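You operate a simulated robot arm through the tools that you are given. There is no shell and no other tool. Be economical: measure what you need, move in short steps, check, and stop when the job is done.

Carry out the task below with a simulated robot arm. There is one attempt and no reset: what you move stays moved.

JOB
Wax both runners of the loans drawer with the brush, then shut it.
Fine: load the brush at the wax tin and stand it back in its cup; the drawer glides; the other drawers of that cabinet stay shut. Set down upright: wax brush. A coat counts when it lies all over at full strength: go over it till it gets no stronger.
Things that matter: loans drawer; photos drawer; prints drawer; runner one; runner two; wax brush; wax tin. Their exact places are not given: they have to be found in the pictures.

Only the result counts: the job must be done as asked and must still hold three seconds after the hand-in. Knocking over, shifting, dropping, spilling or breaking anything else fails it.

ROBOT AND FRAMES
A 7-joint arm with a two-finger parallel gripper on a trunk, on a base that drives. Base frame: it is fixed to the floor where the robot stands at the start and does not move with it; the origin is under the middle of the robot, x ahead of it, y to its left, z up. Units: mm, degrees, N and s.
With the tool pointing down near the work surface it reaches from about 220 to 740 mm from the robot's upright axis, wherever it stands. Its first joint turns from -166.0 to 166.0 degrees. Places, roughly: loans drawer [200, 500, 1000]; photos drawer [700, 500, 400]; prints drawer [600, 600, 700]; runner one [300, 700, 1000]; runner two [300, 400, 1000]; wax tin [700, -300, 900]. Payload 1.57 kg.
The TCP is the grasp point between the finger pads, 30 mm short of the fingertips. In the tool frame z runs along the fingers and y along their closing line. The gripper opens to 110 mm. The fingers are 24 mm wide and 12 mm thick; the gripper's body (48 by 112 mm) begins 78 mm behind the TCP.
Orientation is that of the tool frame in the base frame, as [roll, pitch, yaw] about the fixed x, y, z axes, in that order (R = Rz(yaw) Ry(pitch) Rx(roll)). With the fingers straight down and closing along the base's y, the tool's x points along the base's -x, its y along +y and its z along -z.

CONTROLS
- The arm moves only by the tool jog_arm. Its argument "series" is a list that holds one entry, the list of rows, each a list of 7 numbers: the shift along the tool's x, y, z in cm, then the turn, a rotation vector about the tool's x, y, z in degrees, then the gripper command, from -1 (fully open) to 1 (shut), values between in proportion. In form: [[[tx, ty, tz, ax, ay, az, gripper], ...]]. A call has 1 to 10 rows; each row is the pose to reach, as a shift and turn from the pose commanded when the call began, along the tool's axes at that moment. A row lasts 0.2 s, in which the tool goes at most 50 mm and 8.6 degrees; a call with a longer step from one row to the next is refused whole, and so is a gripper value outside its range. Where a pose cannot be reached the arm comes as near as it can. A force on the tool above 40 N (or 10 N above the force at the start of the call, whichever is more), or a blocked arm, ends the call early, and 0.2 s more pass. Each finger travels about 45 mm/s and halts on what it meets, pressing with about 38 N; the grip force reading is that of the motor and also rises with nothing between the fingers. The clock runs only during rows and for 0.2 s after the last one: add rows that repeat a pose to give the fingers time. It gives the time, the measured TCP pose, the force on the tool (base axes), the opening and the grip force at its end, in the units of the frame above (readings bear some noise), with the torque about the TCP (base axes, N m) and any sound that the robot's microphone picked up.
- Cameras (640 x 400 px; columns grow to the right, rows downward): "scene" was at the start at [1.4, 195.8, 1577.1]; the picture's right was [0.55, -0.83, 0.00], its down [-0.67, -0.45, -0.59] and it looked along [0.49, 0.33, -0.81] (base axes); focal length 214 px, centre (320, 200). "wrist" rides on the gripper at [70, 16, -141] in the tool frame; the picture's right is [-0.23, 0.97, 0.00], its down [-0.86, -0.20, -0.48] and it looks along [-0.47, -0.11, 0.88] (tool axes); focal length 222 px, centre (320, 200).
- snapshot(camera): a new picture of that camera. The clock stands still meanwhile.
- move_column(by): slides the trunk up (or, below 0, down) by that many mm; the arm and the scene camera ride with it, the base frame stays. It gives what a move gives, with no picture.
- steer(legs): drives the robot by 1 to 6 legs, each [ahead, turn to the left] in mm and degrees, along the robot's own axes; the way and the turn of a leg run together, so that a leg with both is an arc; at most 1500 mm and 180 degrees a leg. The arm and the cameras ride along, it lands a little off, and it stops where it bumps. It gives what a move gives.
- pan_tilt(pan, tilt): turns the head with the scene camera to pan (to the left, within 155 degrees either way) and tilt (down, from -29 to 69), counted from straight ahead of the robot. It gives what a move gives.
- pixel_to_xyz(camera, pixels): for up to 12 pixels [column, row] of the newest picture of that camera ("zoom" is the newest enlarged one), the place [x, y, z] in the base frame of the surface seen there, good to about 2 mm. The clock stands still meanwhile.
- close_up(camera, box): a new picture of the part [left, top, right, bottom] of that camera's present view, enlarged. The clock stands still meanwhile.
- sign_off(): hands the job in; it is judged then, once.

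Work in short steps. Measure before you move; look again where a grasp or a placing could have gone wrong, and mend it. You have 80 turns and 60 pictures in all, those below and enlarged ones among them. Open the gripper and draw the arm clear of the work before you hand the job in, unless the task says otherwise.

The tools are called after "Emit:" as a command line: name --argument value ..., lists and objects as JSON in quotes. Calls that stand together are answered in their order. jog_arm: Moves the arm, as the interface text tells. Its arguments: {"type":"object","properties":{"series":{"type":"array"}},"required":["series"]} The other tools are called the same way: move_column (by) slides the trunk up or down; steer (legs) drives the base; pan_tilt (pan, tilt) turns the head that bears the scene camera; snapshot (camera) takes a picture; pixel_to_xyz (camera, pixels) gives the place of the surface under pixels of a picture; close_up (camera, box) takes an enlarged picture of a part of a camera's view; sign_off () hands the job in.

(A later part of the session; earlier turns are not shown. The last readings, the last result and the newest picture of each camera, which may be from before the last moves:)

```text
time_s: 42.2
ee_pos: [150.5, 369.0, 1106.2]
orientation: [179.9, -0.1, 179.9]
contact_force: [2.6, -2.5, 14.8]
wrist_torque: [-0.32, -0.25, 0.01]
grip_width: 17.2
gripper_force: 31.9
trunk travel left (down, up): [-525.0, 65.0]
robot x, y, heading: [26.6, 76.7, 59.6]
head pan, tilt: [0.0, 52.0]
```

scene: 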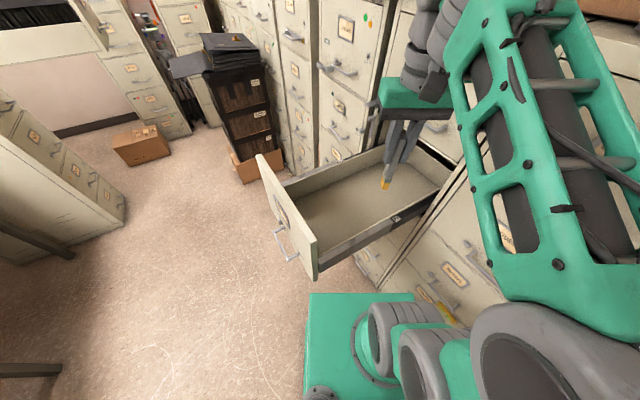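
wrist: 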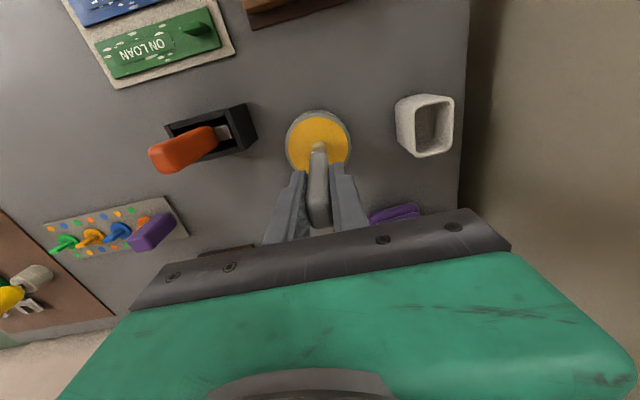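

Contact at 15 N. I stroke forward to the inner end and back.

Emit:
jog_arm --series '[[[-2.5, 0, 0, 0, 0, 0, 1], [-5, 0, 0, 0, 0, 0, 1], [-7.5, 0, 0, 0, 0, 0, 1], [-10, 0, 0, 0, 0, 0, 1], [-12.5, 0, 0, 0, 0, 0, 1], [-10, 0, 0, 0, 0, 0, 1], [-7.5, 0, 0, 0, 0, 0, 1], [-5, 0, 0, 0, 0, 0, 1], [-2.5, 0, 0, 0, 0, 0, 1], [0, 0, 0, 0, 0, 0, 1]]]'

Emit:
jog_arm --series '[[[2.5, 0, 0, 0, 0, 0, 1], [5, 0, 0, 0, 0, 0, 1], [7.5, 0, 0, 0, 0, 0, 1], [10, 0, 0, 0, 0, 0, 1], [12.4, 0, 0, 0, 0, 0, 1], [10, 0, 0, 0, 0, 0, 1], [7.5, 0, 0, 0, 0, 0, 1], [5, 0, 0, 0, 0, 0, 1], [2.5, 0, 0, 0, 0, 0, 1], [0, 0, 0, 0, 0, 0, 1]]]'

Emit:
close_up --camera "scene" --box '[310, 190, 410, 270]'

```text
time_s: 44.4
ee_pos: [149.5, 367.6, 1104.4]
orientation: [-179.9, -0.1, 179.9]
contact_force: [0.2, -1.0, 3.3]
wrist_torque: [-0.11, 0.03, -0.01]
grip_width: 17.2
gripper_force: 32.4
trunk travel left (down, up): [-525.0, 65.0]
robot x, y, heading: [21.6, 74.2, 59.3]
head pan, tilt: [0.0, 52.0]
```

```text
time_s: 46.6
ee_pos: [146.7, 370.7, 1105.0]
orientation: [179.9, 0.1, -179.9]
contact_force: [-5.5, 0.7, 19.8]
wrist_torque: [0.09, 0.31, 0.05]
grip_width: 17.2
gripper_force: 31.8
trunk travel left (down, up): [-525.0, 65.0]
robot x, y, heading: [27.2, 75.8, 59.7]
head pan, tilt: [0.0, 52.0]
```

```text
5.00 times, centred on (360, 230) of scene
```

zoom: 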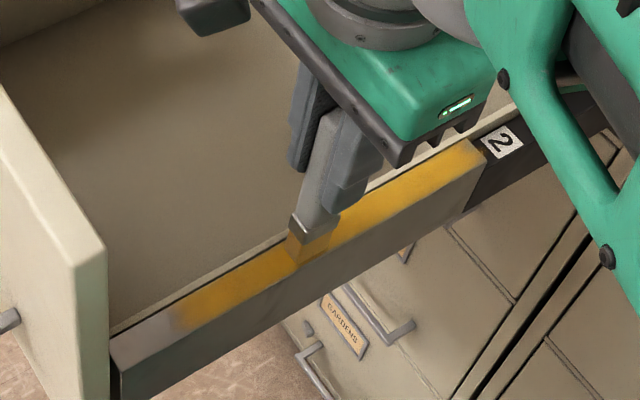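

The coat shows well except the front ~45 mm. I go to the front end and check the pose and force there.

Emit:
jog_arm --series '[[[3, 0, 0, 0, 0, 0, 1], [6, 0, 0, 0, 0, 0, 1], [8, 0, 0, 0, 0, 0, 1], [10, 0, 0, 0, 0, 0, 1], [11, 0, 0, 0, 0, 0, 1], [12.2, 0, 0, 0, 0, 0, 1], [12.2, 0, 0, 0, 0, 0, 1]]]'

Emit:
close_up --camera "scene" --box '[310, 190, 410, 270]'

```text
time_s: 48.2
ee_pos: [28.0, 369.9, 1104.2]
orientation: [179.8, -0.1, 179.9]
contact_force: [4.3, 1.2, 19.4]
wrist_torque: [0.02, -0.62, 0.02]
grip_width: 17.2
gripper_force: 32.3
trunk travel left (down, up): [-525.0, 65.0]
robot x, y, heading: [24.1, 69.9, 59.5]
head pan, tilt: [0.0, 52.0]
```

```text
5.00 times, centred on (360, 230) of scene
```

zoom: 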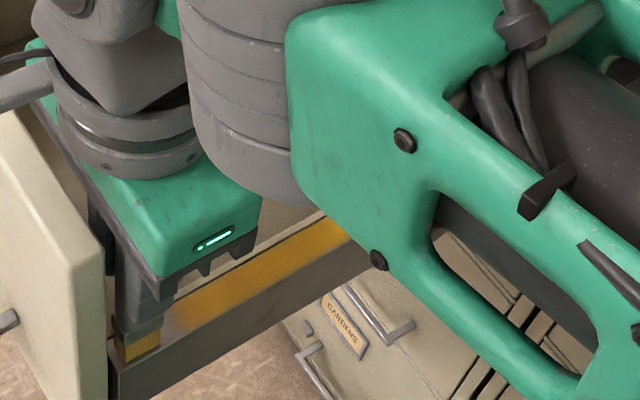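

Contact is good here. I stroke the front part back and forth, then the full length.

Emit:
jog_arm --series '[[[-2.5, 0, 0, 0, 0, 0, 1], [-5, 0, 0, 0, 0, 0, 1], [-2.5, 0, 0, 0, 0, 0, 1], [0.1, 0, 0, 0, 0, 0, 1], [0.1, 0, 0, 0, 0, 0, 1], [-2.5, 0, 0, 0, 0, 0, 1], [-5, 0, 0, 0, 0, 0, 1], [-2.5, 0, 0, 0, 0, 0, 1], [0.1, 0, 0, 0, 0, 0, 1], [0.1, 0, 0, 0, 0, 0, 1]]]'

Emit:
jog_arm --series '[[[-2.5, 0, 0, 0, 0, 0, 1], [-5, 0, 0, 0, 0, 0, 1], [-7.5, 0, 0, 0, 0, 0, 1], [-10, 0, 0, 0, 0, 0, 1], [-12.5, 0, 0, 0, 0, 0, 1], [-15, 0, 0, 0, 0, 0, 1], [-17.5, 0, 0, 0, 0, 0, 1], [-20, 0, 0, 0, 0, 0, 1], [-22.5, 0, 0, 0, 0, 0, 1], [-24.9, 0, 0, 0, 0, 0, 1]]]'

Emit:
close_up --camera "scene" --box '[310, 190, 410, 270]'

```text
time_s: 50.4
ee_pos: [26.2, 369.3, 1102.8]
orientation: [-179.9, -0.1, 179.9]
contact_force: [1.3, -0.5, 4.5]
wrist_torque: [-0.09, -0.14, 0.02]
grip_width: 17.1
gripper_force: 32.1
trunk travel left (down, up): [-525.0, 65.0]
robot x, y, heading: [26.0, 73.0, 59.6]
head pan, tilt: [0.0, 52.0]
```

```text
time_s: 52.6
ee_pos: [275.2, 370.3, 1102.1]
orientation: [-179.9, 0.0, 179.9]
contact_force: [1.0, 0.7, 2.0]
wrist_torque: [0.09, -0.05, 0.0]
grip_width: 17.2
gripper_force: 31.7
trunk travel left (down, up): [-525.0, 65.0]
robot x, y, heading: [27.6, 75.1, 59.4]
head pan, tilt: [0.0, 52.0]
```

```text
5.00 times, centred on (360, 230) of scene
```

zoom: 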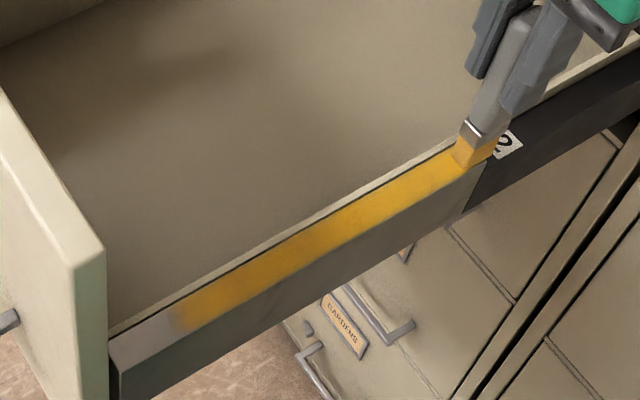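

The front stretch stays bare despite contact. I measure the boundary and zoom closer there.

Emit:
pixel_to_xyz --camera "zoom" --pixels '[[170, 325], [180, 315], [190, 320], [210, 305], [140, 345], [485, 150]]'

Emit:
close_up --camera "scene" --box '[322, 235, 362, 275]'

```text
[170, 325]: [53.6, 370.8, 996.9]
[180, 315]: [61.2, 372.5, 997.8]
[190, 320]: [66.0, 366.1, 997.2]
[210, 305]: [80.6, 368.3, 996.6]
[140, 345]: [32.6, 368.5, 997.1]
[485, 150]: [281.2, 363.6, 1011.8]
```

```text
10.00 times, centred on (342, 255) of scene
```

zoom: 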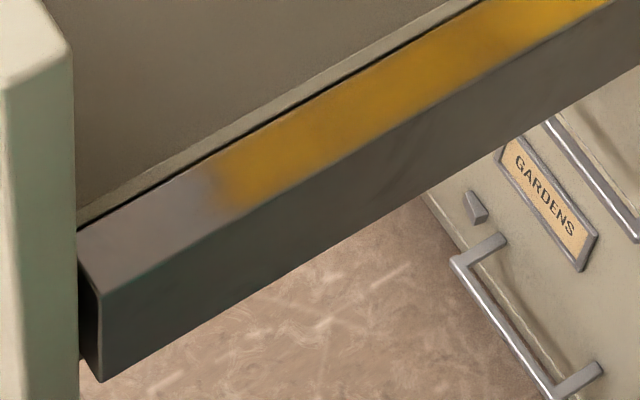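

The coated zone begins at x≈60 (likely the waxable surface); it looks duller toward the front. I press a little more and make more full strokes.

Emit:
jog_arm --series '[[[0, 0, 0.12, 0, 0, 0, 1], [2.8, 0, 0.12, 0, 0, 0, 1], [5.6, 0, 0.12, 0, 0, 0, 1], [8.4, 0, 0.12, 0, 0, 0, 1], [11.2, 0, 0.12, 0, 0, 0, 1], [14, 0, 0.12, 0, 0, 0, 1], [16.8, 0, 0.12, 0, 0, 0, 1], [19.6, 0, 0.12, 0, 0, 0, 1], [22.4, 0, 0.12, 0, 0, 0, 1], [24.9, 0, 0.12, 0, 0, 0, 1]]]'

Emit:
jog_arm --series '[[[-2.5, 0, 0, 0, 0, 0, 1], [-5, 0, 0, 0, 0, 0, 1], [-7.5, 0, 0, 0, 0, 0, 1], [-10, 0, 0, 0, 0, 0, 1], [-12.5, 0, 0, 0, 0, 0, 1], [-15, 0, 0, 0, 0, 0, 1], [-17.5, 0, 0, 0, 0, 0, 1], [-20, 0, 0, 0, 0, 0, 1], [-22.5, 0, 0, 0, 0, 0, 1], [-24.9, 0, 0, 0, 0, 0, 1]]]'

Emit:
close_up --camera "scene" --box '[310, 190, 410, 270]'

```text
time_s: 54.8
ee_pos: [28.2, 371.0, 1102.4]
orientation: [-179.9, 0.0, 179.8]
contact_force: [2.7, -0.8, 12.1]
wrist_torque: [0.0, -0.23, 0.01]
grip_width: 17.3
gripper_force: 32.3
trunk travel left (down, up): [-525.0, 65.0]
robot x, y, heading: [26.5, 73.0, 59.4]
head pan, tilt: [0.0, 52.0]
```

```text
time_s: 57.0
ee_pos: [274.8, 369.2, 1100.6]
orientation: [-179.9, 0.0, 179.9]
contact_force: [-1.3, 0.7, 6.7]
wrist_torque: [0.02, -0.07, 0.05]
grip_width: 17.3
gripper_force: 32.3
trunk travel left (down, up): [-525.0, 65.0]
robot x, y, heading: [26.2, 74.6, 59.9]
head pan, tilt: [0.0, 52.0]
```

```text
5.00 times, centred on (360, 230) of scene
```

zoom: 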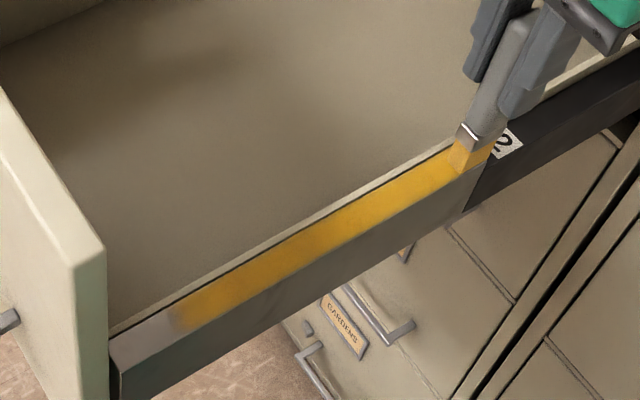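

More uniform now. One more round trip to be sure, going slightly further at the inner end, then lift and look.

Emit:
jog_arm --series '[[[0, 0, 0, 0, 0, 0, 1], [3, 0, 0, 0, 0, 0, 1], [6, 0, 0, 0, 0, 0, 1], [9, 0, 0, 0, 0, 0, 1], [12, 0, 0, 0, 0, 0, 1], [15, 0, 0, 0, 0, 0, 1], [18, 0, 0, 0, 0, 0, 1], [20.5, 0, 0, 0, 0, 0, 1], [22.7, 0, 0, 0, 0, 0, 1], [22.7, 0, 0, 0, 0, 0, 1]]]'

Emit:
jog_arm --series '[[[-2.5, 0, 0, 0, 0, 0, 1], [-5, 0, 0, 0, 0, 0, 1], [-7.5, 0, 0, 0, 0, 0, 1], [-10, 0, 0, 0, 0, 0, 1], [-12.5, 0, 0, 0, 0, 0, 1], [-15, 0, 0, 0, 0, 0, 1], [-17.5, 0, 0, 0, 0, 0, 1], [-20, 0, 0, 0, 0, 0, 1], [-23, 0, 0, 0, 0, 0, 1], [-23, 0, 0, 0, 0, 0, 1]]]'

Emit:
jog_arm --series '[[[0, 0, -4, 0, 0, 0, 1], [0, 0, -8, 0, 0, 0, 1], [0, 4, -10, 0, 0, 0, 1], [0, 8, -10, 0, 0, 0, 1], [0, 8, -10, 0, 0, 0, 1]]]'

Emit:
close_up --camera "scene" --box '[310, 190, 410, 270]'

```text
time_s: 59.2
ee_pos: [48.8, 369.3, 1102.0]
orientation: [180.0, 0.0, 179.9]
contact_force: [0.4, 0.6, 0.3]
wrist_torque: [0.04, 0.0, -0.01]
grip_width: 17.2
gripper_force: 31.7
trunk travel left (down, up): [-525.0, 65.0]
robot x, y, heading: [24.9, 75.5, 59.3]
head pan, tilt: [0.0, 52.0]
```

```text
time_s: 61.4
ee_pos: [278.0, 369.4, 1103.8]
orientation: [-179.9, -0.1, 179.8]
contact_force: [-0.5, 0.7, -0.7]
wrist_torque: [0.01, 0.03, -0.03]
grip_width: 17.3
gripper_force: 32.4
trunk travel left (down, up): [-525.0, 65.0]
robot x, y, heading: [23.8, 75.5, 59.6]
head pan, tilt: [0.0, 52.0]
```

```text
time_s: 62.6
ee_pos: [278.9, 449.3, 1203.2]
orientation: [-179.9, 0.0, 179.9]
contact_force: [-0.5, -0.4, -1.1]
wrist_torque: [-0.03, 0.01, 0.0]
grip_width: 16.9
gripper_force: 32.3
trunk travel left (down, up): [-525.0, 65.0]
robot x, y, heading: [24.8, 74.0, 59.7]
head pan, tilt: [0.0, 52.0]
```

```text
5.00 times, centred on (360, 230) of scene
```

zoom: 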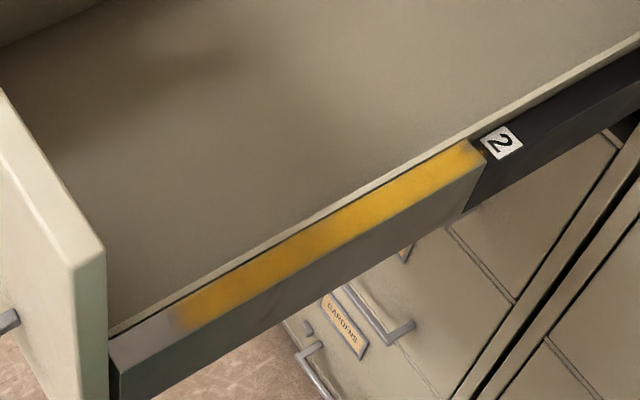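

I zoom further on the coat to judge evenness.

Emit:
close_up --camera "scene" --box '[340, 212, 412, 260]'

```text
8.33 times, centred on (376, 236) of scene
```

zoom: 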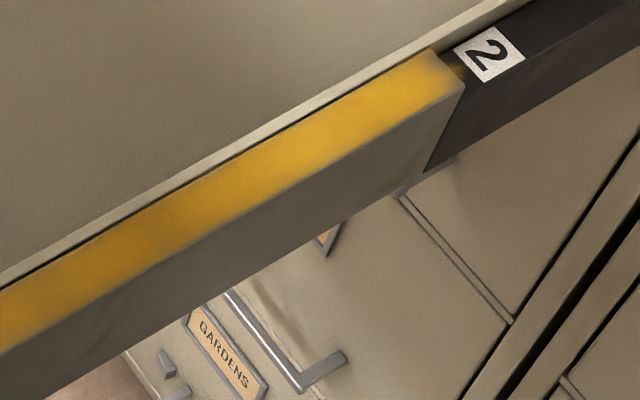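

The coat is slightly weaker near the inner end and around the middle; the last pass had lost contact. I go back down with firmer contact.

Emit:
jog_arm --series '[[[0, -4, 0, 0, 0, 0, 1], [0, -8, 0, 0, 0, 0, 1], [0, -8, 4, 0, 0, 0, 1], [0, -8, 8, 0, 0, 0, 1], [0, -8, 9.7, 0, 0, 0, 1], [0, -8, 10, 0, 0, 0, 1], [0, -8, 10.2, 0, 0, 0, 1]]]'

```text
time_s: 64.2
ee_pos: [278.1, 369.3, 1102.4]
orientation: [180.0, 0.0, -180.0]
contact_force: [-0.4, -0.8, 4.1]
wrist_torque: [-0.08, 0.01, -0.02]
grip_width: 17.1
gripper_force: 32.6
trunk travel left (down, up): [-525.0, 65.0]
robot x, y, heading: [26.0, 74.6, 59.4]
head pan, tilt: [0.0, 52.0]
```

Light contact. I press 1.5 mm more and run strokes from x≈284 to 50 and back.

Emit:
jog_arm --series '[[[-0.5, 0, 0.15, 0, 0, 0, 1], [1, 0, 0.15, 0, 0, 0, 1], [3.5, 0, 0.15, 0, 0, 0, 1], [6, 0, 0.15, 0, 0, 0, 1], [9, 0, 0.15, 0, 0, 0, 1], [12, 0, 0.15, 0, 0, 0, 1], [15, 0, 0.15, 0, 0, 0, 1], [18, 0, 0.15, 0, 0, 0, 1], [21, 0, 0.15, 0, 0, 0, 1], [23, 0, 0.15, 0, 0, 0, 1]]]'

Emit:
jog_arm --series '[[[-2.4, 0, 0.1, 0, 0, 0, 1], [-4.8, 0, 0.1, 0, 0, 0, 1], [-7.2, 0, 0.1, 0, 0, 0, 1], [-9.6, 0, 0.1, 0, 0, 0, 1], [-12, 0, 0.1, 0, 0, 0, 1], [-14.4, 0, 0.1, 0, 0, 0, 1], [-16.8, 0, 0.1, 0, 0, 0, 1], [-19.2, 0, 0.1, 0, 0, 0, 1], [-21.6, 0, 0.1, 0, 0, 0, 1], [-23.6, 0, 0.1, 0, 0, 0, 1]]]'

Emit:
jog_arm --series '[[[2.4, 0, 0.05, 0, 0, 0, 1], [4.8, 0, 0.05, 0, 0, 0, 1], [7.2, 0, 0.05, 0, 0, 0, 1], [9.6, 0, 0.05, 0, 0, 0, 1], [12, 0, 0.05, 0, 0, 0, 1], [14.4, 0, 0.05, 0, 0, 0, 1], [16.8, 0, 0.05, 0, 0, 0, 1], [19.2, 0, 0.05, 0, 0, 0, 1], [21.6, 0, 0.05, 0, 0, 0, 1], [23.6, 0, 0.05, 0, 0, 0, 1]]]'

Emit:
jog_arm --series '[[[-2.4, 0, 0, 0, 0, 0, 1], [-4.8, 0, 0, 0, 0, 0, 1], [-7.2, 0, 0, 0, 0, 0, 1], [-9.6, 0, 0, 0, 0, 0, 1], [-12, 0, 0, 0, 0, 0, 1], [-14.4, 0, 0, 0, 0, 0, 1], [-16.8, 0, 0, 0, 0, 0, 1], [-19.2, 0, 0, 0, 0, 0, 1], [-21.6, 0, 0, 0, 0, 0, 1], [-23.6, 0, 0, 0, 0, 0, 1]]]'

Emit:
jog_arm --series '[[[0, 0, -4, 0, 0, 0, 1], [0, 0, -8, 0, 0, 0, 1], [0, 4, -10, 0, 0, 0, 1], [0, 8, -10, 0, 0, 0, 1], [0, 8, -10, 0, 0, 0, 1]]]'

Emit:
close_up --camera "scene" --box '[330, 205, 410, 265]'

```text
time_s: 66.4
ee_pos: [47.5, 369.1, 1097.4]
orientation: [-179.9, 0.1, 179.9]
contact_force: [4.8, 0.9, 23.1]
wrist_torque: [0.18, -0.39, 0.0]
grip_width: 17.4
gripper_force: 32.2
trunk travel left (down, up): [-525.0, 65.0]
robot x, y, heading: [25.9, 71.3, 59.5]
head pan, tilt: [0.0, 52.0]
```

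```text
time_s: 68.6
ee_pos: [285.7, 369.0, 1098.7]
orientation: [-179.9, 0.0, 179.9]
contact_force: [-0.5, 0.9, 0.0]
wrist_torque: [0.01, 0.04, 0.03]
grip_width: 17.2
gripper_force: 32.4
trunk travel left (down, up): [-525.0, 65.0]
robot x, y, heading: [22.8, 74.1, 59.5]
head pan, tilt: [0.0, 52.0]
```

```text
time_s: 70.8
ee_pos: [50.3, 367.7, 1098.0]
orientation: [-180.0, 0.0, 179.8]
contact_force: [3.0, 0.6, 14.0]
wrist_torque: [0.0, -0.27, 0.05]
grip_width: 17.3
gripper_force: 32.7
trunk travel left (down, up): [-525.0, 65.0]
robot x, y, heading: [28.6, 72.3, 60.0]
head pan, tilt: [0.0, 52.0]
```

```text
time_s: 73.0
ee_pos: [284.5, 370.5, 1098.8]
orientation: [-180.0, -0.1, 179.9]
contact_force: [0.4, 0.1, -0.5]
wrist_torque: [-0.01, -0.03, 0.0]
grip_width: 17.5
gripper_force: 32.1
trunk travel left (down, up): [-525.0, 65.0]
robot x, y, heading: [25.8, 72.8, 59.5]
head pan, tilt: [0.0, 52.0]
```

```text
time_s: 74.2
ee_pos: [286.0, 449.6, 1196.6]
orientation: [-179.9, 0.0, 179.9]
contact_force: [-0.6, 0.3, -1.3]
wrist_torque: [-0.05, 0.01, -0.01]
grip_width: 17.4
gripper_force: 33.3
trunk travel left (down, up): [-525.0, 65.0]
robot x, y, heading: [21.1, 72.6, 59.6]
head pan, tilt: [0.0, 52.0]
```

```text
6.67 times, centred on (370, 235) of scene
```

zoom: 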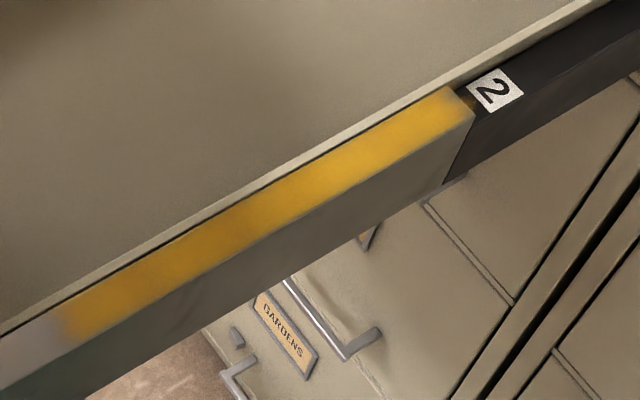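

Runner two's coat no longer changes. Next I move across to runner one at y≈691 and approach it.

Emit:
jog_arm --series '[[[2, 4, 0, 0, 0, 0, 1], [4, 8, 0, 0, 0, 0, 1], [6, 12, 0, 0, 0, 0, 1], [8, 16, 0, 0, 0, 0, 1], [10, 20, 0, 0, 0, 0, 1], [11.6, 24.1, 0, 0, 0, 0, 1], [11.6, 24.1, 4, 0, 0, 0, 1], [11.6, 24.1, 8, 0, 0, 0, 1], [11.6, 24.1, 8.8, 0, 0, 0, 1]]]'

Emit:
close_up --camera "scene" --box '[255, 115, 395, 215]'

```text
time_s: 76.2
ee_pos: [169.5, 692.4, 1107.8]
orientation: [-179.9, 0.1, 179.9]
contact_force: [1.2, -0.1, -1.0]
wrist_torque: [-0.02, 0.01, -0.04]
grip_width: 17.4
gripper_force: 31.9
trunk travel left (down, up): [-525.0, 65.0]
robot x, y, heading: [25.8, 75.9, 59.6]
head pan, tilt: [0.0, 52.0]
```

```text
4.00 times, centred on (325, 165) of scene
```

zoom: 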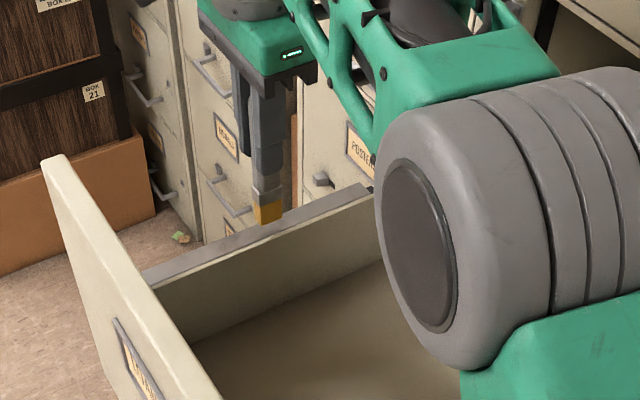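

I check the tip position, then lower to contact.

Emit:
pixel_to_xyz --camera "zoom" --pixels '[[258, 215], [268, 220], [280, 212], [264, 205], [276, 205], [262, 235]]'

Emit:
jog_arm --series '[[[0, 0, 0.4, 0, 0, 0, 1], [0, 0, 0.7, 0, 0, 0, 1], [0, 0, 0.8, 0, 0, 0, 1]]]'

```text
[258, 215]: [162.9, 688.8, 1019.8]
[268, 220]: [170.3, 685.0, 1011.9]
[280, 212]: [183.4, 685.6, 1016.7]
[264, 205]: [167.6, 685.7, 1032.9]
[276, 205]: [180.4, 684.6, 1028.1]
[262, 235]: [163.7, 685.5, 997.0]
```

```text
time_s: 77.0
ee_pos: [169.1, 690.9, 1102.3]
orientation: [-179.9, 0.0, 179.9]
contact_force: [0.8, 0.5, -0.2]
wrist_torque: [0.05, 0.03, -0.03]
grip_width: 17.5
gripper_force: 32.7
trunk travel left (down, up): [-525.0, 65.0]
robot x, y, heading: [27.4, 71.7, 59.5]
head pan, tilt: [0.0, 52.0]
```

Not yet touching; I lower further (brush slid up a bit in the grip, contact expected ≈1098).

Emit:
jog_arm --series '[[[0, -0.1, 0.3, 0, 0, 0, 1], [0, -0.1, 0.5, 0, 0, 0, 1], [0, -0.1, 0.65, 0, 0, 0, 1]]]'

```text
time_s: 77.8
ee_pos: [169.2, 689.7, 1096.8]
orientation: [179.8, -0.1, 179.9]
contact_force: [-1.0, 0.1, 8.0]
wrist_torque: [0.02, 0.09, -0.02]
grip_width: 17.5
gripper_force: 31.9
trunk travel left (down, up): [-525.0, 65.0]
robot x, y, heading: [25.6, 74.1, 59.3]
head pan, tilt: [0.0, 52.0]
```

Contact at 8 N. I stroke runner one to the inner end, then along its full length to the front.

Emit:
jog_arm --series '[[[-2.4, 0, 0.05, 0, 0, 0, 1], [-4.8, 0, 0.05, 0, 0, 0, 1], [-7.2, 0, 0.05, 0, 0, 0, 1], [-9.6, 0, 0.05, 0, 0, 0, 1], [-11.5, 0, 0.05, 0, 0, 0, 1], [-9.6, 0, 0.05, 0, 0, 0, 1], [-7.2, 0, 0.05, 0, 0, 0, 1], [-4.8, 0, 0.05, 0, 0, 0, 1], [-2.4, 0, 0.05, 0, 0, 0, 1], [0, 0, 0.05, 0, 0, 0, 1]]]'

Emit:
jog_arm --series '[[[2.4, 0, 0.05, 0, 0, 0, 1], [4.8, 0, 0.05, 0, 0, 0, 1], [7.2, 0, 0.05, 0, 0, 0, 1], [9.6, 0, 0.05, 0, 0, 0, 1], [12, 0, 0.05, 0, 0, 0, 1], [13.9, 0, 0.05, 0, 0, 0, 1], [12, 0, 0.05, 0, 0, 0, 1], [9.6, 0, 0.05, 0, 0, 0, 1], [7.2, 0, 0.05, 0, 0, 0, 1], [4.8, 0, 0.05, 0, 0, 0, 1]]]'

Emit:
jog_arm --series '[[[-2.4, 0, 0.03, 0, 0, 0, 1], [-4.8, 0, 0.03, 0, 0, 0, 1], [-7.2, 0, 0.03, 0, 0, 0, 1], [-9.6, 0, 0.03, 0, 0, 0, 1], [-12, 0, 0.03, 0, 0, 0, 1], [-14.4, 0, 0.03, 0, 0, 0, 1], [-16.3, 0, 0.03, 0, 0, 0, 1]]]'

Emit:
close_up --camera "scene" --box '[275, 130, 375, 205]'

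```text
time_s: 80.0
ee_pos: [168.5, 688.3, 1095.9]
orientation: [-180.0, 0.1, -180.0]
contact_force: [0.7, -0.2, 14.1]
wrist_torque: [0.0, -0.1, 0.0]
grip_width: 17.5
gripper_force: 32.4
trunk travel left (down, up): [-525.0, 65.0]
robot x, y, heading: [24.5, 72.5, 59.8]
head pan, tilt: [0.0, 52.0]
```

```text
time_s: 82.2
ee_pos: [122.2, 687.3, 1093.9]
orientation: [180.0, -0.2, 179.9]
contact_force: [-1.5, 2.5, 8.6]
wrist_torque: [0.26, 0.22, 0.02]
grip_width: 17.5
gripper_force: 32.5
trunk travel left (down, up): [-525.0, 65.0]
robot x, y, heading: [23.7, 75.2, 59.4]
head pan, tilt: [0.0, 52.0]
```

```text
time_s: 83.8
ee_pos: [283.6, 689.2, 1095.3]
orientation: [-179.8, 0.1, 180.0]
contact_force: [-0.1, 0.2, 5.1]
wrist_torque: [0.01, 0.03, 0.02]
grip_width: 17.6
gripper_force: 32.0
trunk travel left (down, up): [-525.0, 65.0]
robot x, y, heading: [24.0, 76.1, 59.7]
head pan, tilt: [0.0, 52.0]
```

```text
5.33 times, centred on (325, 168) of scene
```

zoom: 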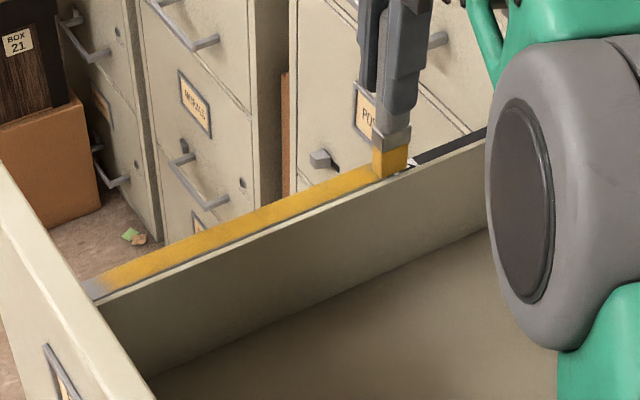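

Runner one takes the wax the same way (boundary again at the front). I run more full strokes for full strength.

Emit:
jog_arm --series '[[[2.5, 0.1, 0.08, 0, 0, 0, 1], [5, 0.1, 0.08, 0, 0, 0, 1], [7.5, 0.1, 0.08, 0, 0, 0, 1], [10, 0.1, 0.08, 0, 0, 0, 1], [12.5, 0.1, 0.08, 0, 0, 0, 1], [15, 0.1, 0.08, 0, 0, 0, 1], [17.5, 0.1, 0.08, 0, 0, 0, 1], [20, 0.1, 0.08, 0, 0, 0, 1], [22, 0.1, 0.08, 0, 0, 0, 1], [24, 0.1, 0.08, 0, 0, 0, 1]]]'

Emit:
jog_arm --series '[[[-2.4, 0, 0.08, 0, 0, 0, 1], [-4.8, 0, 0.08, 0, 0, 0, 1], [-7.2, 0, 0.08, 0, 0, 0, 1], [-9.6, 0, 0.08, 0, 0, 0, 1], [-12, 0, 0.08, 0, 0, 0, 1], [-14.4, 0, 0.08, 0, 0, 0, 1], [-16.8, 0, 0.08, 0, 0, 0, 1], [-19.2, 0, 0.08, 0, 0, 0, 1], [-21.6, 0, 0.08, 0, 0, 0, 1], [-24, 0, 0.08, 0, 0, 0, 1]]]'

Emit:
jog_arm --series '[[[2.5, 0.1, 0.08, 0, 0, 0, 1], [5, 0.1, 0.08, 0, 0, 0, 1], [7.5, 0.1, 0.08, 0, 0, 0, 1], [10, 0.1, 0.08, 0, 0, 0, 1], [12.5, 0.1, 0.08, 0, 0, 0, 1], [15, 0.1, 0.08, 0, 0, 0, 1], [17.5, 0.1, 0.08, 0, 0, 0, 1], [20, 0.1, 0.08, 0, 0, 0, 1], [22, 0.1, 0.08, 0, 0, 0, 1], [24, 0.1, 0.08, 0, 0, 0, 1]]]'

Emit:
jog_arm --series '[[[-2.4, 0, 0.05, 0, 0, 0, 1], [-4.8, 0, 0.05, 0, 0, 0, 1], [-7.2, 0, 0.05, 0, 0, 0, 1], [-9.6, 0, 0.05, 0, 0, 0, 1], [-12, 0, 0.05, 0, 0, 0, 1], [-14.4, 0, 0.05, 0, 0, 0, 1], [-16.8, 0, 0.05, 0, 0, 0, 1], [-19.2, 0, 0.05, 0, 0, 0, 1], [-21.6, 0, 0.05, 0, 0, 0, 1], [-24, 0, 0.05, 0, 0, 0, 1]]]'

Emit:
jog_arm --series '[[[0, 0, -4, 0, 0, 0, 1], [0, 0, -8, 0, 0, 0, 1], [0, -4, -12, 0, 0, 0, 1], [0, -8, -12, 0, 0, 0, 1], [0, -12, -12, 0, 0, 0, 1], [0, -16, -12, 0, 0, 0, 1], [0, -16, -12, 0, 0, 0, 1]]]'

Emit:
close_up --camera "scene" --box '[275, 130, 375, 205]'

```text
time_s: 86.0
ee_pos: [42.1, 689.0, 1093.7]
orientation: [179.9, 0.1, -180.0]
contact_force: [-3.3, -1.5, 21.1]
wrist_torque: [-0.21, 0.49, 0.02]
grip_width: 17.3
gripper_force: 32.4
trunk travel left (down, up): [-525.0, 65.0]
robot x, y, heading: [26.5, 75.4, 59.6]
head pan, tilt: [0.0, 52.0]
```

```text
time_s: 88.2
ee_pos: [285.0, 688.3, 1093.4]
orientation: [-179.9, -0.1, 179.8]
contact_force: [1.7, 0.5, 2.4]
wrist_torque: [0.06, -0.18, -0.01]
grip_width: 17.4
gripper_force: 32.4
trunk travel left (down, up): [-525.0, 65.0]
robot x, y, heading: [27.2, 72.3, 59.3]
head pan, tilt: [0.0, 52.0]
```

```text
time_s: 90.4
ee_pos: [40.9, 692.0, 1092.5]
orientation: [179.9, 0.0, -179.9]
contact_force: [-5.6, -1.6, 14.2]
wrist_torque: [-0.22, 0.41, -0.07]
grip_width: 17.3
gripper_force: 32.1
trunk travel left (down, up): [-525.0, 65.0]
robot x, y, heading: [25.7, 71.5, 59.6]
head pan, tilt: [0.0, 52.0]
```

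```text
time_s: 92.6
ee_pos: [286.6, 690.0, 1092.8]
orientation: [179.9, -0.1, 179.7]
contact_force: [5.1, 4.1, 16.4]
wrist_torque: [0.37, -0.61, 0.05]
grip_width: 17.2
gripper_force: 32.8
trunk travel left (down, up): [-525.0, 65.0]
robot x, y, heading: [24.9, 73.2, 59.8]
head pan, tilt: [0.0, 52.0]
```

```text
refused: row 3 steps farther than a row can; nothing moved
```

```text
5.33 times, centred on (325, 168) of scene
```

zoom: 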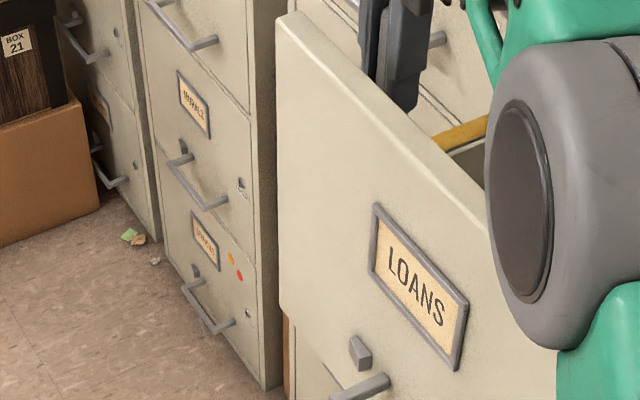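

The drawer (label LOANS) has been dragged inward by the last stroke — it glides now. I lift the brush straight up and look.

Emit:
jog_arm --series '[[[0, 0, -3, 0, 0, 0, 1], [0, 0, -7, 0, 0, 0, 1], [0, 0, -11, 0, 0, 0, 1], [0, 0, -15, 0, 0, 0, 1], [0, 0, -15, 0, 0, 0, 1]]]'

Emit:
snapshot --camera "scene"

```text
time_s: 93.8
ee_pos: [281.6, 680.4, 1213.8]
orientation: [180.0, -0.1, 179.8]
contact_force: [-0.4, 0.2, 0.1]
wrist_torque: [0.02, 0.03, 0.01]
grip_width: 17.1
gripper_force: 32.6
out of reach, approached as far as the arm can: row 3, 4, 5
trunk travel left (down, up): [-525.0, 65.0]
robot x, y, heading: [25.6, 74.0, 59.4]
head pan, tilt: [0.0, 52.0]
```

```text
14 pictures are left
```

scene: 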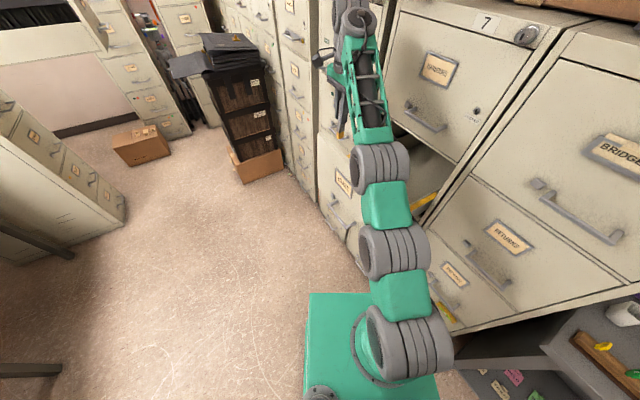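

The arm is stretched; I bring it back along -y (staying behind the front panel's line), then raise.

Emit:
jog_arm --series '[[[0, -4, 0, 0, 0, 0, 1], [0, -8, 0, 0, 0, 0, 1], [0, -12, -1, 0, 0, 0, 1], [0, -16, -2, 0, 0, 0, 1], [0, -19, -5, 0, 0, 0, 1], [0, -21, -8, 0, 0, 0, 1], [0, -22, -11, 0, 0, 0, 1], [0, -22, -11, 0, 0, 0, 1]]]'

Emit:
snapshot --camera "scene"

```text
time_s: 95.6
ee_pos: [281.0, 460.6, 1324.6]
orientation: [-179.9, -0.1, 179.9]
contact_force: [-0.3, -0.3, -0.5]
wrist_torque: [0.02, -0.02, 0.02]
grip_width: 17.4
gripper_force: 32.2
trunk travel left (down, up): [-525.0, 65.0]
robot x, y, heading: [26.6, 76.4, 59.4]
head pan, tilt: [0.0, 52.0]
```

```text
13 pictures are left
```

scene: 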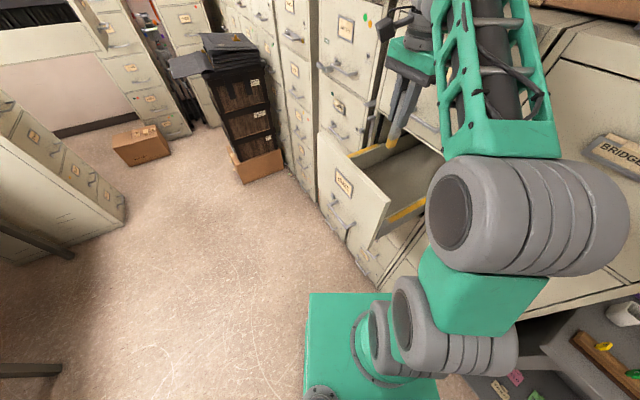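

Both waxed runners are visible. I zoom to judge their coats and measure the drawer's front.

Emit:
close_up --camera "scene" --box '[310, 120, 450, 260]'

Emit:
pixel_to_xyz --camera "zoom" --pixels '[[25, 40], [270, 280], [150, 200], [190, 160], [340, 240], [230, 110], [420, 225], [75, 280], [130, 320], [165, 330]]'

```text
2.86 times, centred on (380, 190) of scene
```

zoom: 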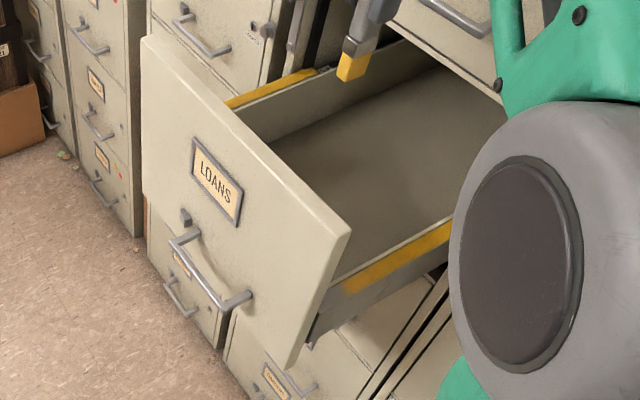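

```text
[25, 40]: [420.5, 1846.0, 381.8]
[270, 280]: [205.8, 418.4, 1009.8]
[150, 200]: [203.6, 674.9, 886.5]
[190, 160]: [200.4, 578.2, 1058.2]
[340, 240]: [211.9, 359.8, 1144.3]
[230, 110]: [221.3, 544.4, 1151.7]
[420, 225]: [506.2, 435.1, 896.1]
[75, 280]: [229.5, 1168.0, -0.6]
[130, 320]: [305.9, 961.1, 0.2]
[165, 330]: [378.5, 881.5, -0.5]
```

Drawer front is now at x≈203, still ~265 mm open. I zoom tightly on each coat.

Emit:
close_up --camera "scene" --box '[355, 132, 387, 162]'

Emit:
close_up --camera "scene" --box '[375, 190, 425, 235]'

```text
13.33 times, centred on (371, 147) of scene
```

zoom: 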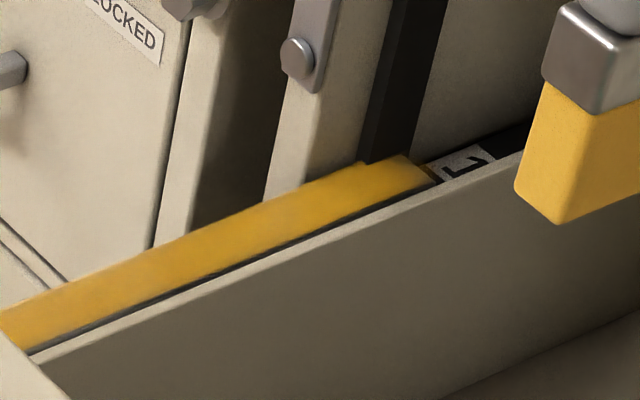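

```text
8.89 times, centred on (400, 212) of scene
```

zoom: 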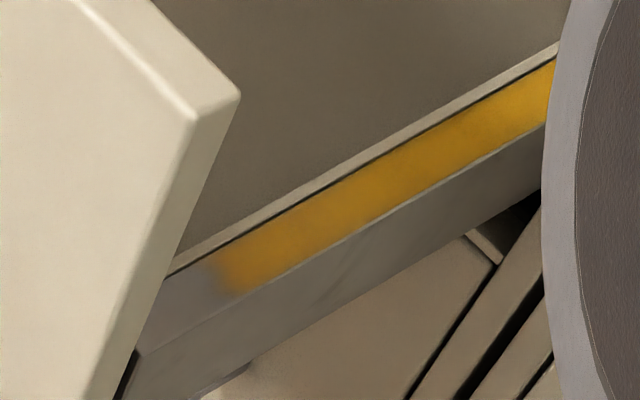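

Both coats look even. Now I return the brush: retract the arm, turn the tool, and drive back to the bench by the reverse route.

Emit:
jog_arm --series '[[[1.5, -1.5, 0, 0, 0, -8, 1], [3, -3, 0, 0, 0, -16, 1], [4.5, -4.5, 0, 0, 0, -24, 1], [6, -6, 0, 0, 0, -32, 1], [7.5, -7.5, 0, 0, 0, -40, 1], [8.3, -8.3, 0, 0, 0, -48, 1], [8.3, -8.3, 0, 0, 0, -56, 1], [8.3, -8.3, 0, 0, 0, -59.7, 1]]]'

Emit:
steer --legs '[[-70, 0], [0, -109.5], [200, 0]]'

```text
time_s: 97.4
ee_pos: [197.2, 378.0, 1322.2]
orientation: [179.9, -0.1, -120.3]
contact_force: [-0.7, 0.3, -0.9]
wrist_torque: [0.02, -0.03, -0.01]
grip_width: 17.5
gripper_force: 32.0
trunk travel left (down, up): [-525.0, 65.0]
robot x, y, heading: [24.6, 72.0, 59.7]
head pan, tilt: [0.0, 52.0]
```

```text
time_s: 104.1
ee_pos: [354.2, -397.2, 1321.9]
orientation: [180.0, -0.1, 131.0]
contact_force: [0.5, -1.2, -0.7]
wrist_torque: [0.0, -0.01, 0.01]
grip_width: 17.3
gripper_force: 31.5
trunk travel left (down, up): [-525.0, 65.0]
robot x, y, heading: [120.8, -137.0, -48.8]
head pan, tilt: [0.0, 52.0]
```

I move above the cup at (719,-178), turning back to yaw 180.

Emit:
jog_arm --series '[[[-0.74, 4.19, 0, 0, 0, -4.9, 1], [-1.48, 8.38, 0, 0, 0, -9.8, 1], [-2.22, 12.57, 0, 0, 0, -14.7, 1], [-2.96, 16.76, 0, 0, 0, -19.6, 1], [-3.7, 20.95, 0, 0, 0, -24.5, 1], [-4.44, 25.14, 0, 0, 0, -29.4, 1], [-5.18, 29.33, 0, 0, 0, -34.3, 1], [-5.92, 33.52, 0, 0, 0, -39.2, 1], [-6.66, 37.71, 0, 0, 0, -44.1, 1], [-7.4, 41.9, 0, 0, 0, -49, 1]]]'

Emit:
jog_arm --series '[[[0, 0, 4, 0, 0, 0, 1], [0, 0, 8, 0, 0, 0, 1], [0, 0, 12, 0, 0, 0, 1], [0, 0, 16, 0, 0, 0, 1], [0, 0, 20, 0, 0, 0, 1], [0, 0, 22, 0, 0, 0, 1], [0, 0, 22, 0, 0, 0, 1]]]'

Emit:
snapshot --camera "wrist"

```text
time_s: 106.1
ee_pos: [659.6, -211.3, 1325.7]
orientation: [179.8, 1.0, 171.4]
contact_force: [20.9, 4.0, -28.8]
wrist_torque: [-1.29, 1.35, -0.75]
grip_width: 17.2
gripper_force: 32.2
out of reach, approached as far as the arm can: row 9
trunk travel left (down, up): [-525.0, 65.0]
robot x, y, heading: [116.7, -134.8, -48.8]
head pan, tilt: [0.0, 52.0]
stopped in row 9: the force on the tool passed its limit (the readings are from after the stop); the commanded pose is now the measured one
```

```text
time_s: 107.7
ee_pos: [664.5, -210.9, 1104.9]
orientation: [179.9, 0.8, 171.5]
contact_force: [-1.4, 0.1, -0.2]
wrist_torque: [0.0, -0.01, -0.02]
grip_width: 17.1
gripper_force: 33.2
trunk travel left (down, up): [-525.0, 65.0]
robot x, y, heading: [122.6, -130.2, -49.0]
head pan, tilt: [0.0, 52.0]
```

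```text
9 pictures are left
```

wrist: 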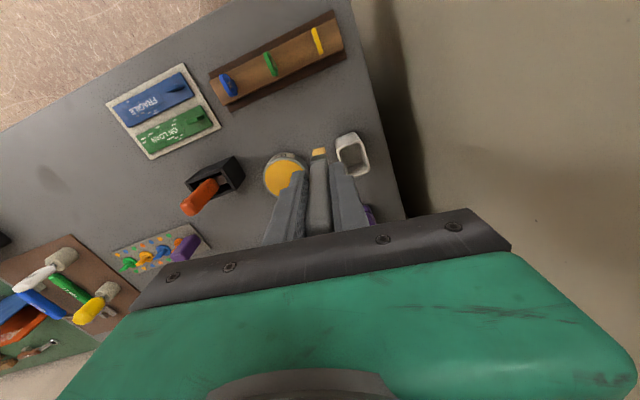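

A force limit tripped at full stretch, but nothing looks disturbed. I finish the move and orientation above the cup and look.

Emit:
jog_arm --series '[[[-1.6, 1.4, 0, 0, -0.3, -3, 1], [-3.3, 2.7, 0, 0, -0.6, -6, 1], [-4.9, 4.1, 0, 0, -0.8, -8.5, 1], [-4.9, 4.1, 0, 0, -0.8, -8.5, 1]]]'

Emit:
close_up --camera "wrist" --box '[270, 90, 370, 190]'

Emit:
pixel_to_xyz --camera "zoom" --pixels '[[290, 225], [315, 215], [340, 225], [315, 235], [270, 130], [360, 110], [350, 240], [260, 150], [380, 180], [330, 90]]'

```text
time_s: 108.7
ee_pos: [717.2, -178.6, 1104.9]
orientation: [180.0, 1.5, -180.0]
contact_force: [0.8, 1.5, -0.8]
wrist_torque: [-0.03, 0.02, -0.01]
grip_width: 17.4
gripper_force: 32.6
trunk travel left (down, up): [-525.0, 65.0]
robot x, y, heading: [120.8, -134.7, -48.9]
head pan, tilt: [0.0, 52.0]
```

```text
4.00 times, centred on (320, 140) of wrist
```

zoom: 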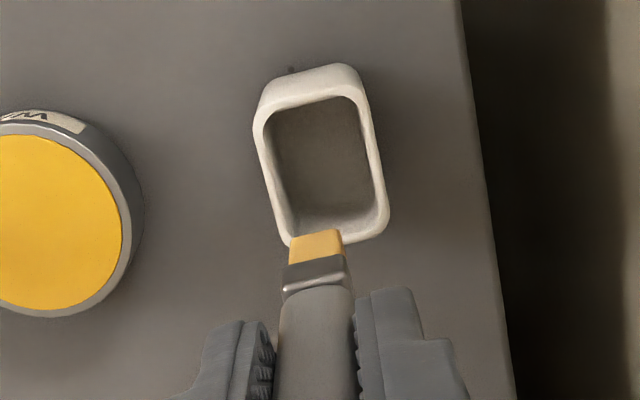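

```text
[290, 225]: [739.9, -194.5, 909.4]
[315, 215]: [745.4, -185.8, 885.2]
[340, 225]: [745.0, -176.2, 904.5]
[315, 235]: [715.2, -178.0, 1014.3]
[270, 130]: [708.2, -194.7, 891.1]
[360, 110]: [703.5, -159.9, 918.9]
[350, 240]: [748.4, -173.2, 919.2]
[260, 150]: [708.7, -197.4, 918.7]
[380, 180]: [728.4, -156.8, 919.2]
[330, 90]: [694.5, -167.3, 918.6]
```

Cup spans x 694–748, y -197…-157 (centre 721,-177). I level the tool, centre, and lower the brush into the cup.

Emit:
jog_arm --series '[[[-0.3, 0.1, 0, 0, 1.5, 0, 1], [-0.3, 0.1, 3, 0, 1.5, 0, 1], [-0.3, 0.1, 6, 0, 1.5, 0, 1]]]'

Emit:
close_up --camera "wrist" --box '[270, 90, 370, 190]'

```text
time_s: 109.5
ee_pos: [722.0, -177.1, 1045.5]
orientation: [179.9, 0.0, -179.9]
contact_force: [-0.9, 0.4, 0.3]
wrist_torque: [0.02, 0.0, 0.0]
grip_width: 17.6
gripper_force: 32.0
trunk travel left (down, up): [-525.0, 65.0]
robot x, y, heading: [121.2, -137.3, -49.3]
head pan, tilt: [0.0, 52.0]
```

```text
4.00 times, centred on (320, 140) of wrist
```

zoom: 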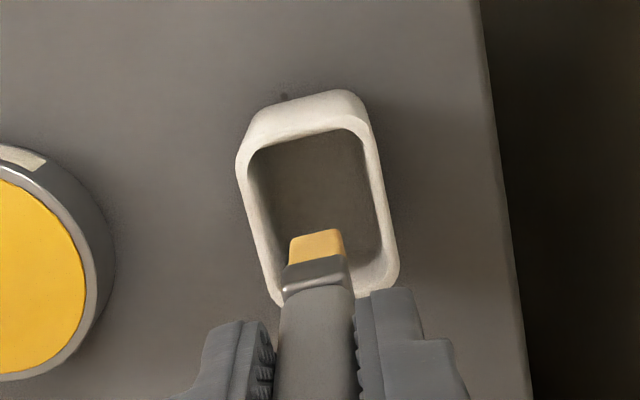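

Well aligned. I lower into the cup in decreasing steps until the floor is felt.

Emit:
jog_arm --series '[[[0, 0, 2.5, 0, 0, 0, 1], [0, 0, 5, 0, 0, 0, 1], [0, 0, 5.8, 0, 0, 0, 1], [0, 0, 6.1, 0, 0, 0, 1]]]'

Emit:
jog_arm --series '[[[0, 0, 0.15, 0, 0, 0, 1], [0, 0, 0.3, 0, 0, 0, 1]]]'

```text
time_s: 110.5
ee_pos: [721.1, -177.5, 986.3]
orientation: [-180.0, 0.0, -180.0]
contact_force: [-0.1, 0.2, -0.6]
wrist_torque: [0.01, 0.03, 0.03]
grip_width: 17.4
gripper_force: 32.5
trunk travel left (down, up): [-525.0, 65.0]
robot x, y, heading: [119.1, -135.7, -48.9]
head pan, tilt: [0.0, 52.0]
```

```text
time_s: 111.1
ee_pos: [722.2, -177.2, 981.1]
orientation: [180.0, 0.0, 180.0]
contact_force: [0.2, -0.4, -0.4]
wrist_torque: [0.01, -0.02, 0.0]
grip_width: 17.6
gripper_force: 32.2
trunk travel left (down, up): [-525.0, 65.0]
robot x, y, heading: [120.1, -134.9, -48.9]
head pan, tilt: [0.0, 52.0]
```

No contact yet; a bit lower.

Emit:
jog_arm --series '[[[0, 0, 0.2, 0, 0, 0, 1], [0, 0, 0.35, 0, 0, 0, 1]]]'

Emit:
jog_arm --series '[[[0, 0, 0.15, 0, 0, 0, 1], [0, 0, 0.3, 0, 0, 0, 1]]]'

```text
time_s: 111.7
ee_pos: [721.0, -176.8, 977.3]
orientation: [180.0, -0.1, -180.0]
contact_force: [0.8, -0.1, -1.1]
wrist_torque: [0.01, 0.01, 0.02]
grip_width: 17.4
gripper_force: 32.3
trunk travel left (down, up): [-525.0, 65.0]
robot x, y, heading: [121.5, -137.7, -48.9]
head pan, tilt: [0.0, 52.0]
```

```text
time_s: 112.3
ee_pos: [721.4, -176.5, 976.5]
orientation: [-180.0, 0.1, 179.9]
contact_force: [-2.3, 0.8, 7.1]
wrist_torque: [0.09, -0.02, 0.01]
grip_width: 17.4
gripper_force: 32.2
trunk travel left (down, up): [-525.0, 65.0]
robot x, y, heading: [119.6, -135.6, -48.9]
head pan, tilt: [0.0, 52.0]
```

Floor felt (7 N). I open the fingers to ~60 mm and retreat straight up.

Emit:
jog_arm --series '[[[0, 0, -0.05, 0, 0, 0, 0.5], [0, 0, -0.05, 0, 0, 0, 0.2], [0, 0, -0.05, 0, 0, 0, -0.1], [0, 0, -0.05, 0, 0, 0, -0.1], [0, 0, -3, 0, 0, 0, -0.1], [0, 0, -7, 0, 0, 0, -0.1], [0, 0, -11, 0, 0, 0, -0.1], [0, 0, -15, 0, 0, 0, -0.1], [0, 0, -15, 0, 0, 0, -0.1]]]'

Emit:
snapshot --camera "wrist"

```text
time_s: 114.3
ee_pos: [721.6, -178.8, 1126.8]
orientation: [-180.0, -0.1, 180.0]
contact_force: [1.0, 1.0, -0.4]
wrist_torque: [0.0, 0.0, 0.0]
grip_width: 60.4
gripper_force: 0.0
trunk travel left (down, up): [-525.0, 65.0]
robot x, y, heading: [120.2, -135.1, -49.1]
head pan, tilt: [0.0, 52.0]
```

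```text
6 pictures are left
```

wrist: 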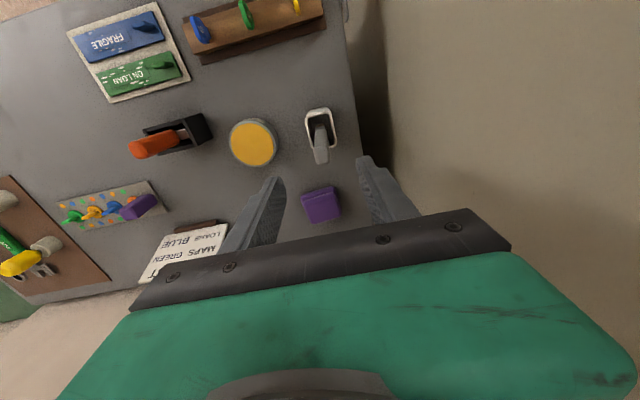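

The brush stands in its cup. I retract the arm, shutting the fingers, and drive back to the drawer.

Emit:
jog_arm --series '[[[0, 0, -4, 0, 0, 0, 0], [1, 0, -8, 0, 0, 0, 1], [5, -1.4, -9, 0, 0, 0, 1], [9.6, -2.8, -9, 0, 0, 0, 1], [14.2, -4.2, -9, 0, 0, 0, 1], [18.8, -5.6, -9, 0, 0, 0, 1], [23.4, -7, -9, 0, 0, 0, 1], [28, -8.4, -9, 0, 0, 0, 1], [32.6, -9.8, -9, 0, 0, 0, 1], [37.2, -11.2, -9, 0, 0, 0, 1]]]'

Emit:
jog_arm --series '[[[0, 0, -4, 0, 0, 8, 1], [0, 0, -8, 0, 0, 16, 1], [0, 0, -9, 0, 0, 24, 1], [0, 0, -9, 0, 0, 32, 1], [0, 0, -9, 0, 0, 40, 1], [0, 0, -9, 0, 0, 48, 1], [0, 0, -9, 0, 0, 50, 1]]]'

Emit:
steer --legs '[[-200, 0], [0, 109], [30, 0]]'

```text
time_s: 116.5
ee_pos: [350.8, -289.2, 1214.4]
orientation: [-179.9, 0.0, -179.8]
contact_force: [0.6, 0.3, -0.3]
wrist_torque: [0.0, 0.0, -0.01]
grip_width: 0.1
gripper_force: 21.1
trunk travel left (down, up): [-525.0, 65.0]
robot x, y, heading: [122.8, -136.3, -49.1]
head pan, tilt: [0.0, 52.0]
```

```text
time_s: 118.1
ee_pos: [349.3, -289.4, 1306.2]
orientation: [-180.0, 0.0, 129.8]
contact_force: [0.4, -0.2, -0.2]
wrist_torque: [-0.02, 0.01, 0.02]
grip_width: 0.1
gripper_force: 20.8
trunk travel left (down, up): [-525.0, 65.0]
robot x, y, heading: [122.0, -137.5, -49.3]
head pan, tilt: [0.0, 52.0]
```

```text
time_s: 124.7
ee_pos: [68.4, 308.1, 1305.2]
orientation: [-180.0, -0.1, -119.4]
contact_force: [0.1, -0.9, 0.2]
wrist_torque: [0.02, 0.03, 0.01]
grip_width: 0.0
gripper_force: 21.2
trunk travel left (down, up): [-525.0, 65.0]
robot x, y, heading: [4.1, 38.6, 61.8]
head pan, tilt: [0.0, 52.0]
```

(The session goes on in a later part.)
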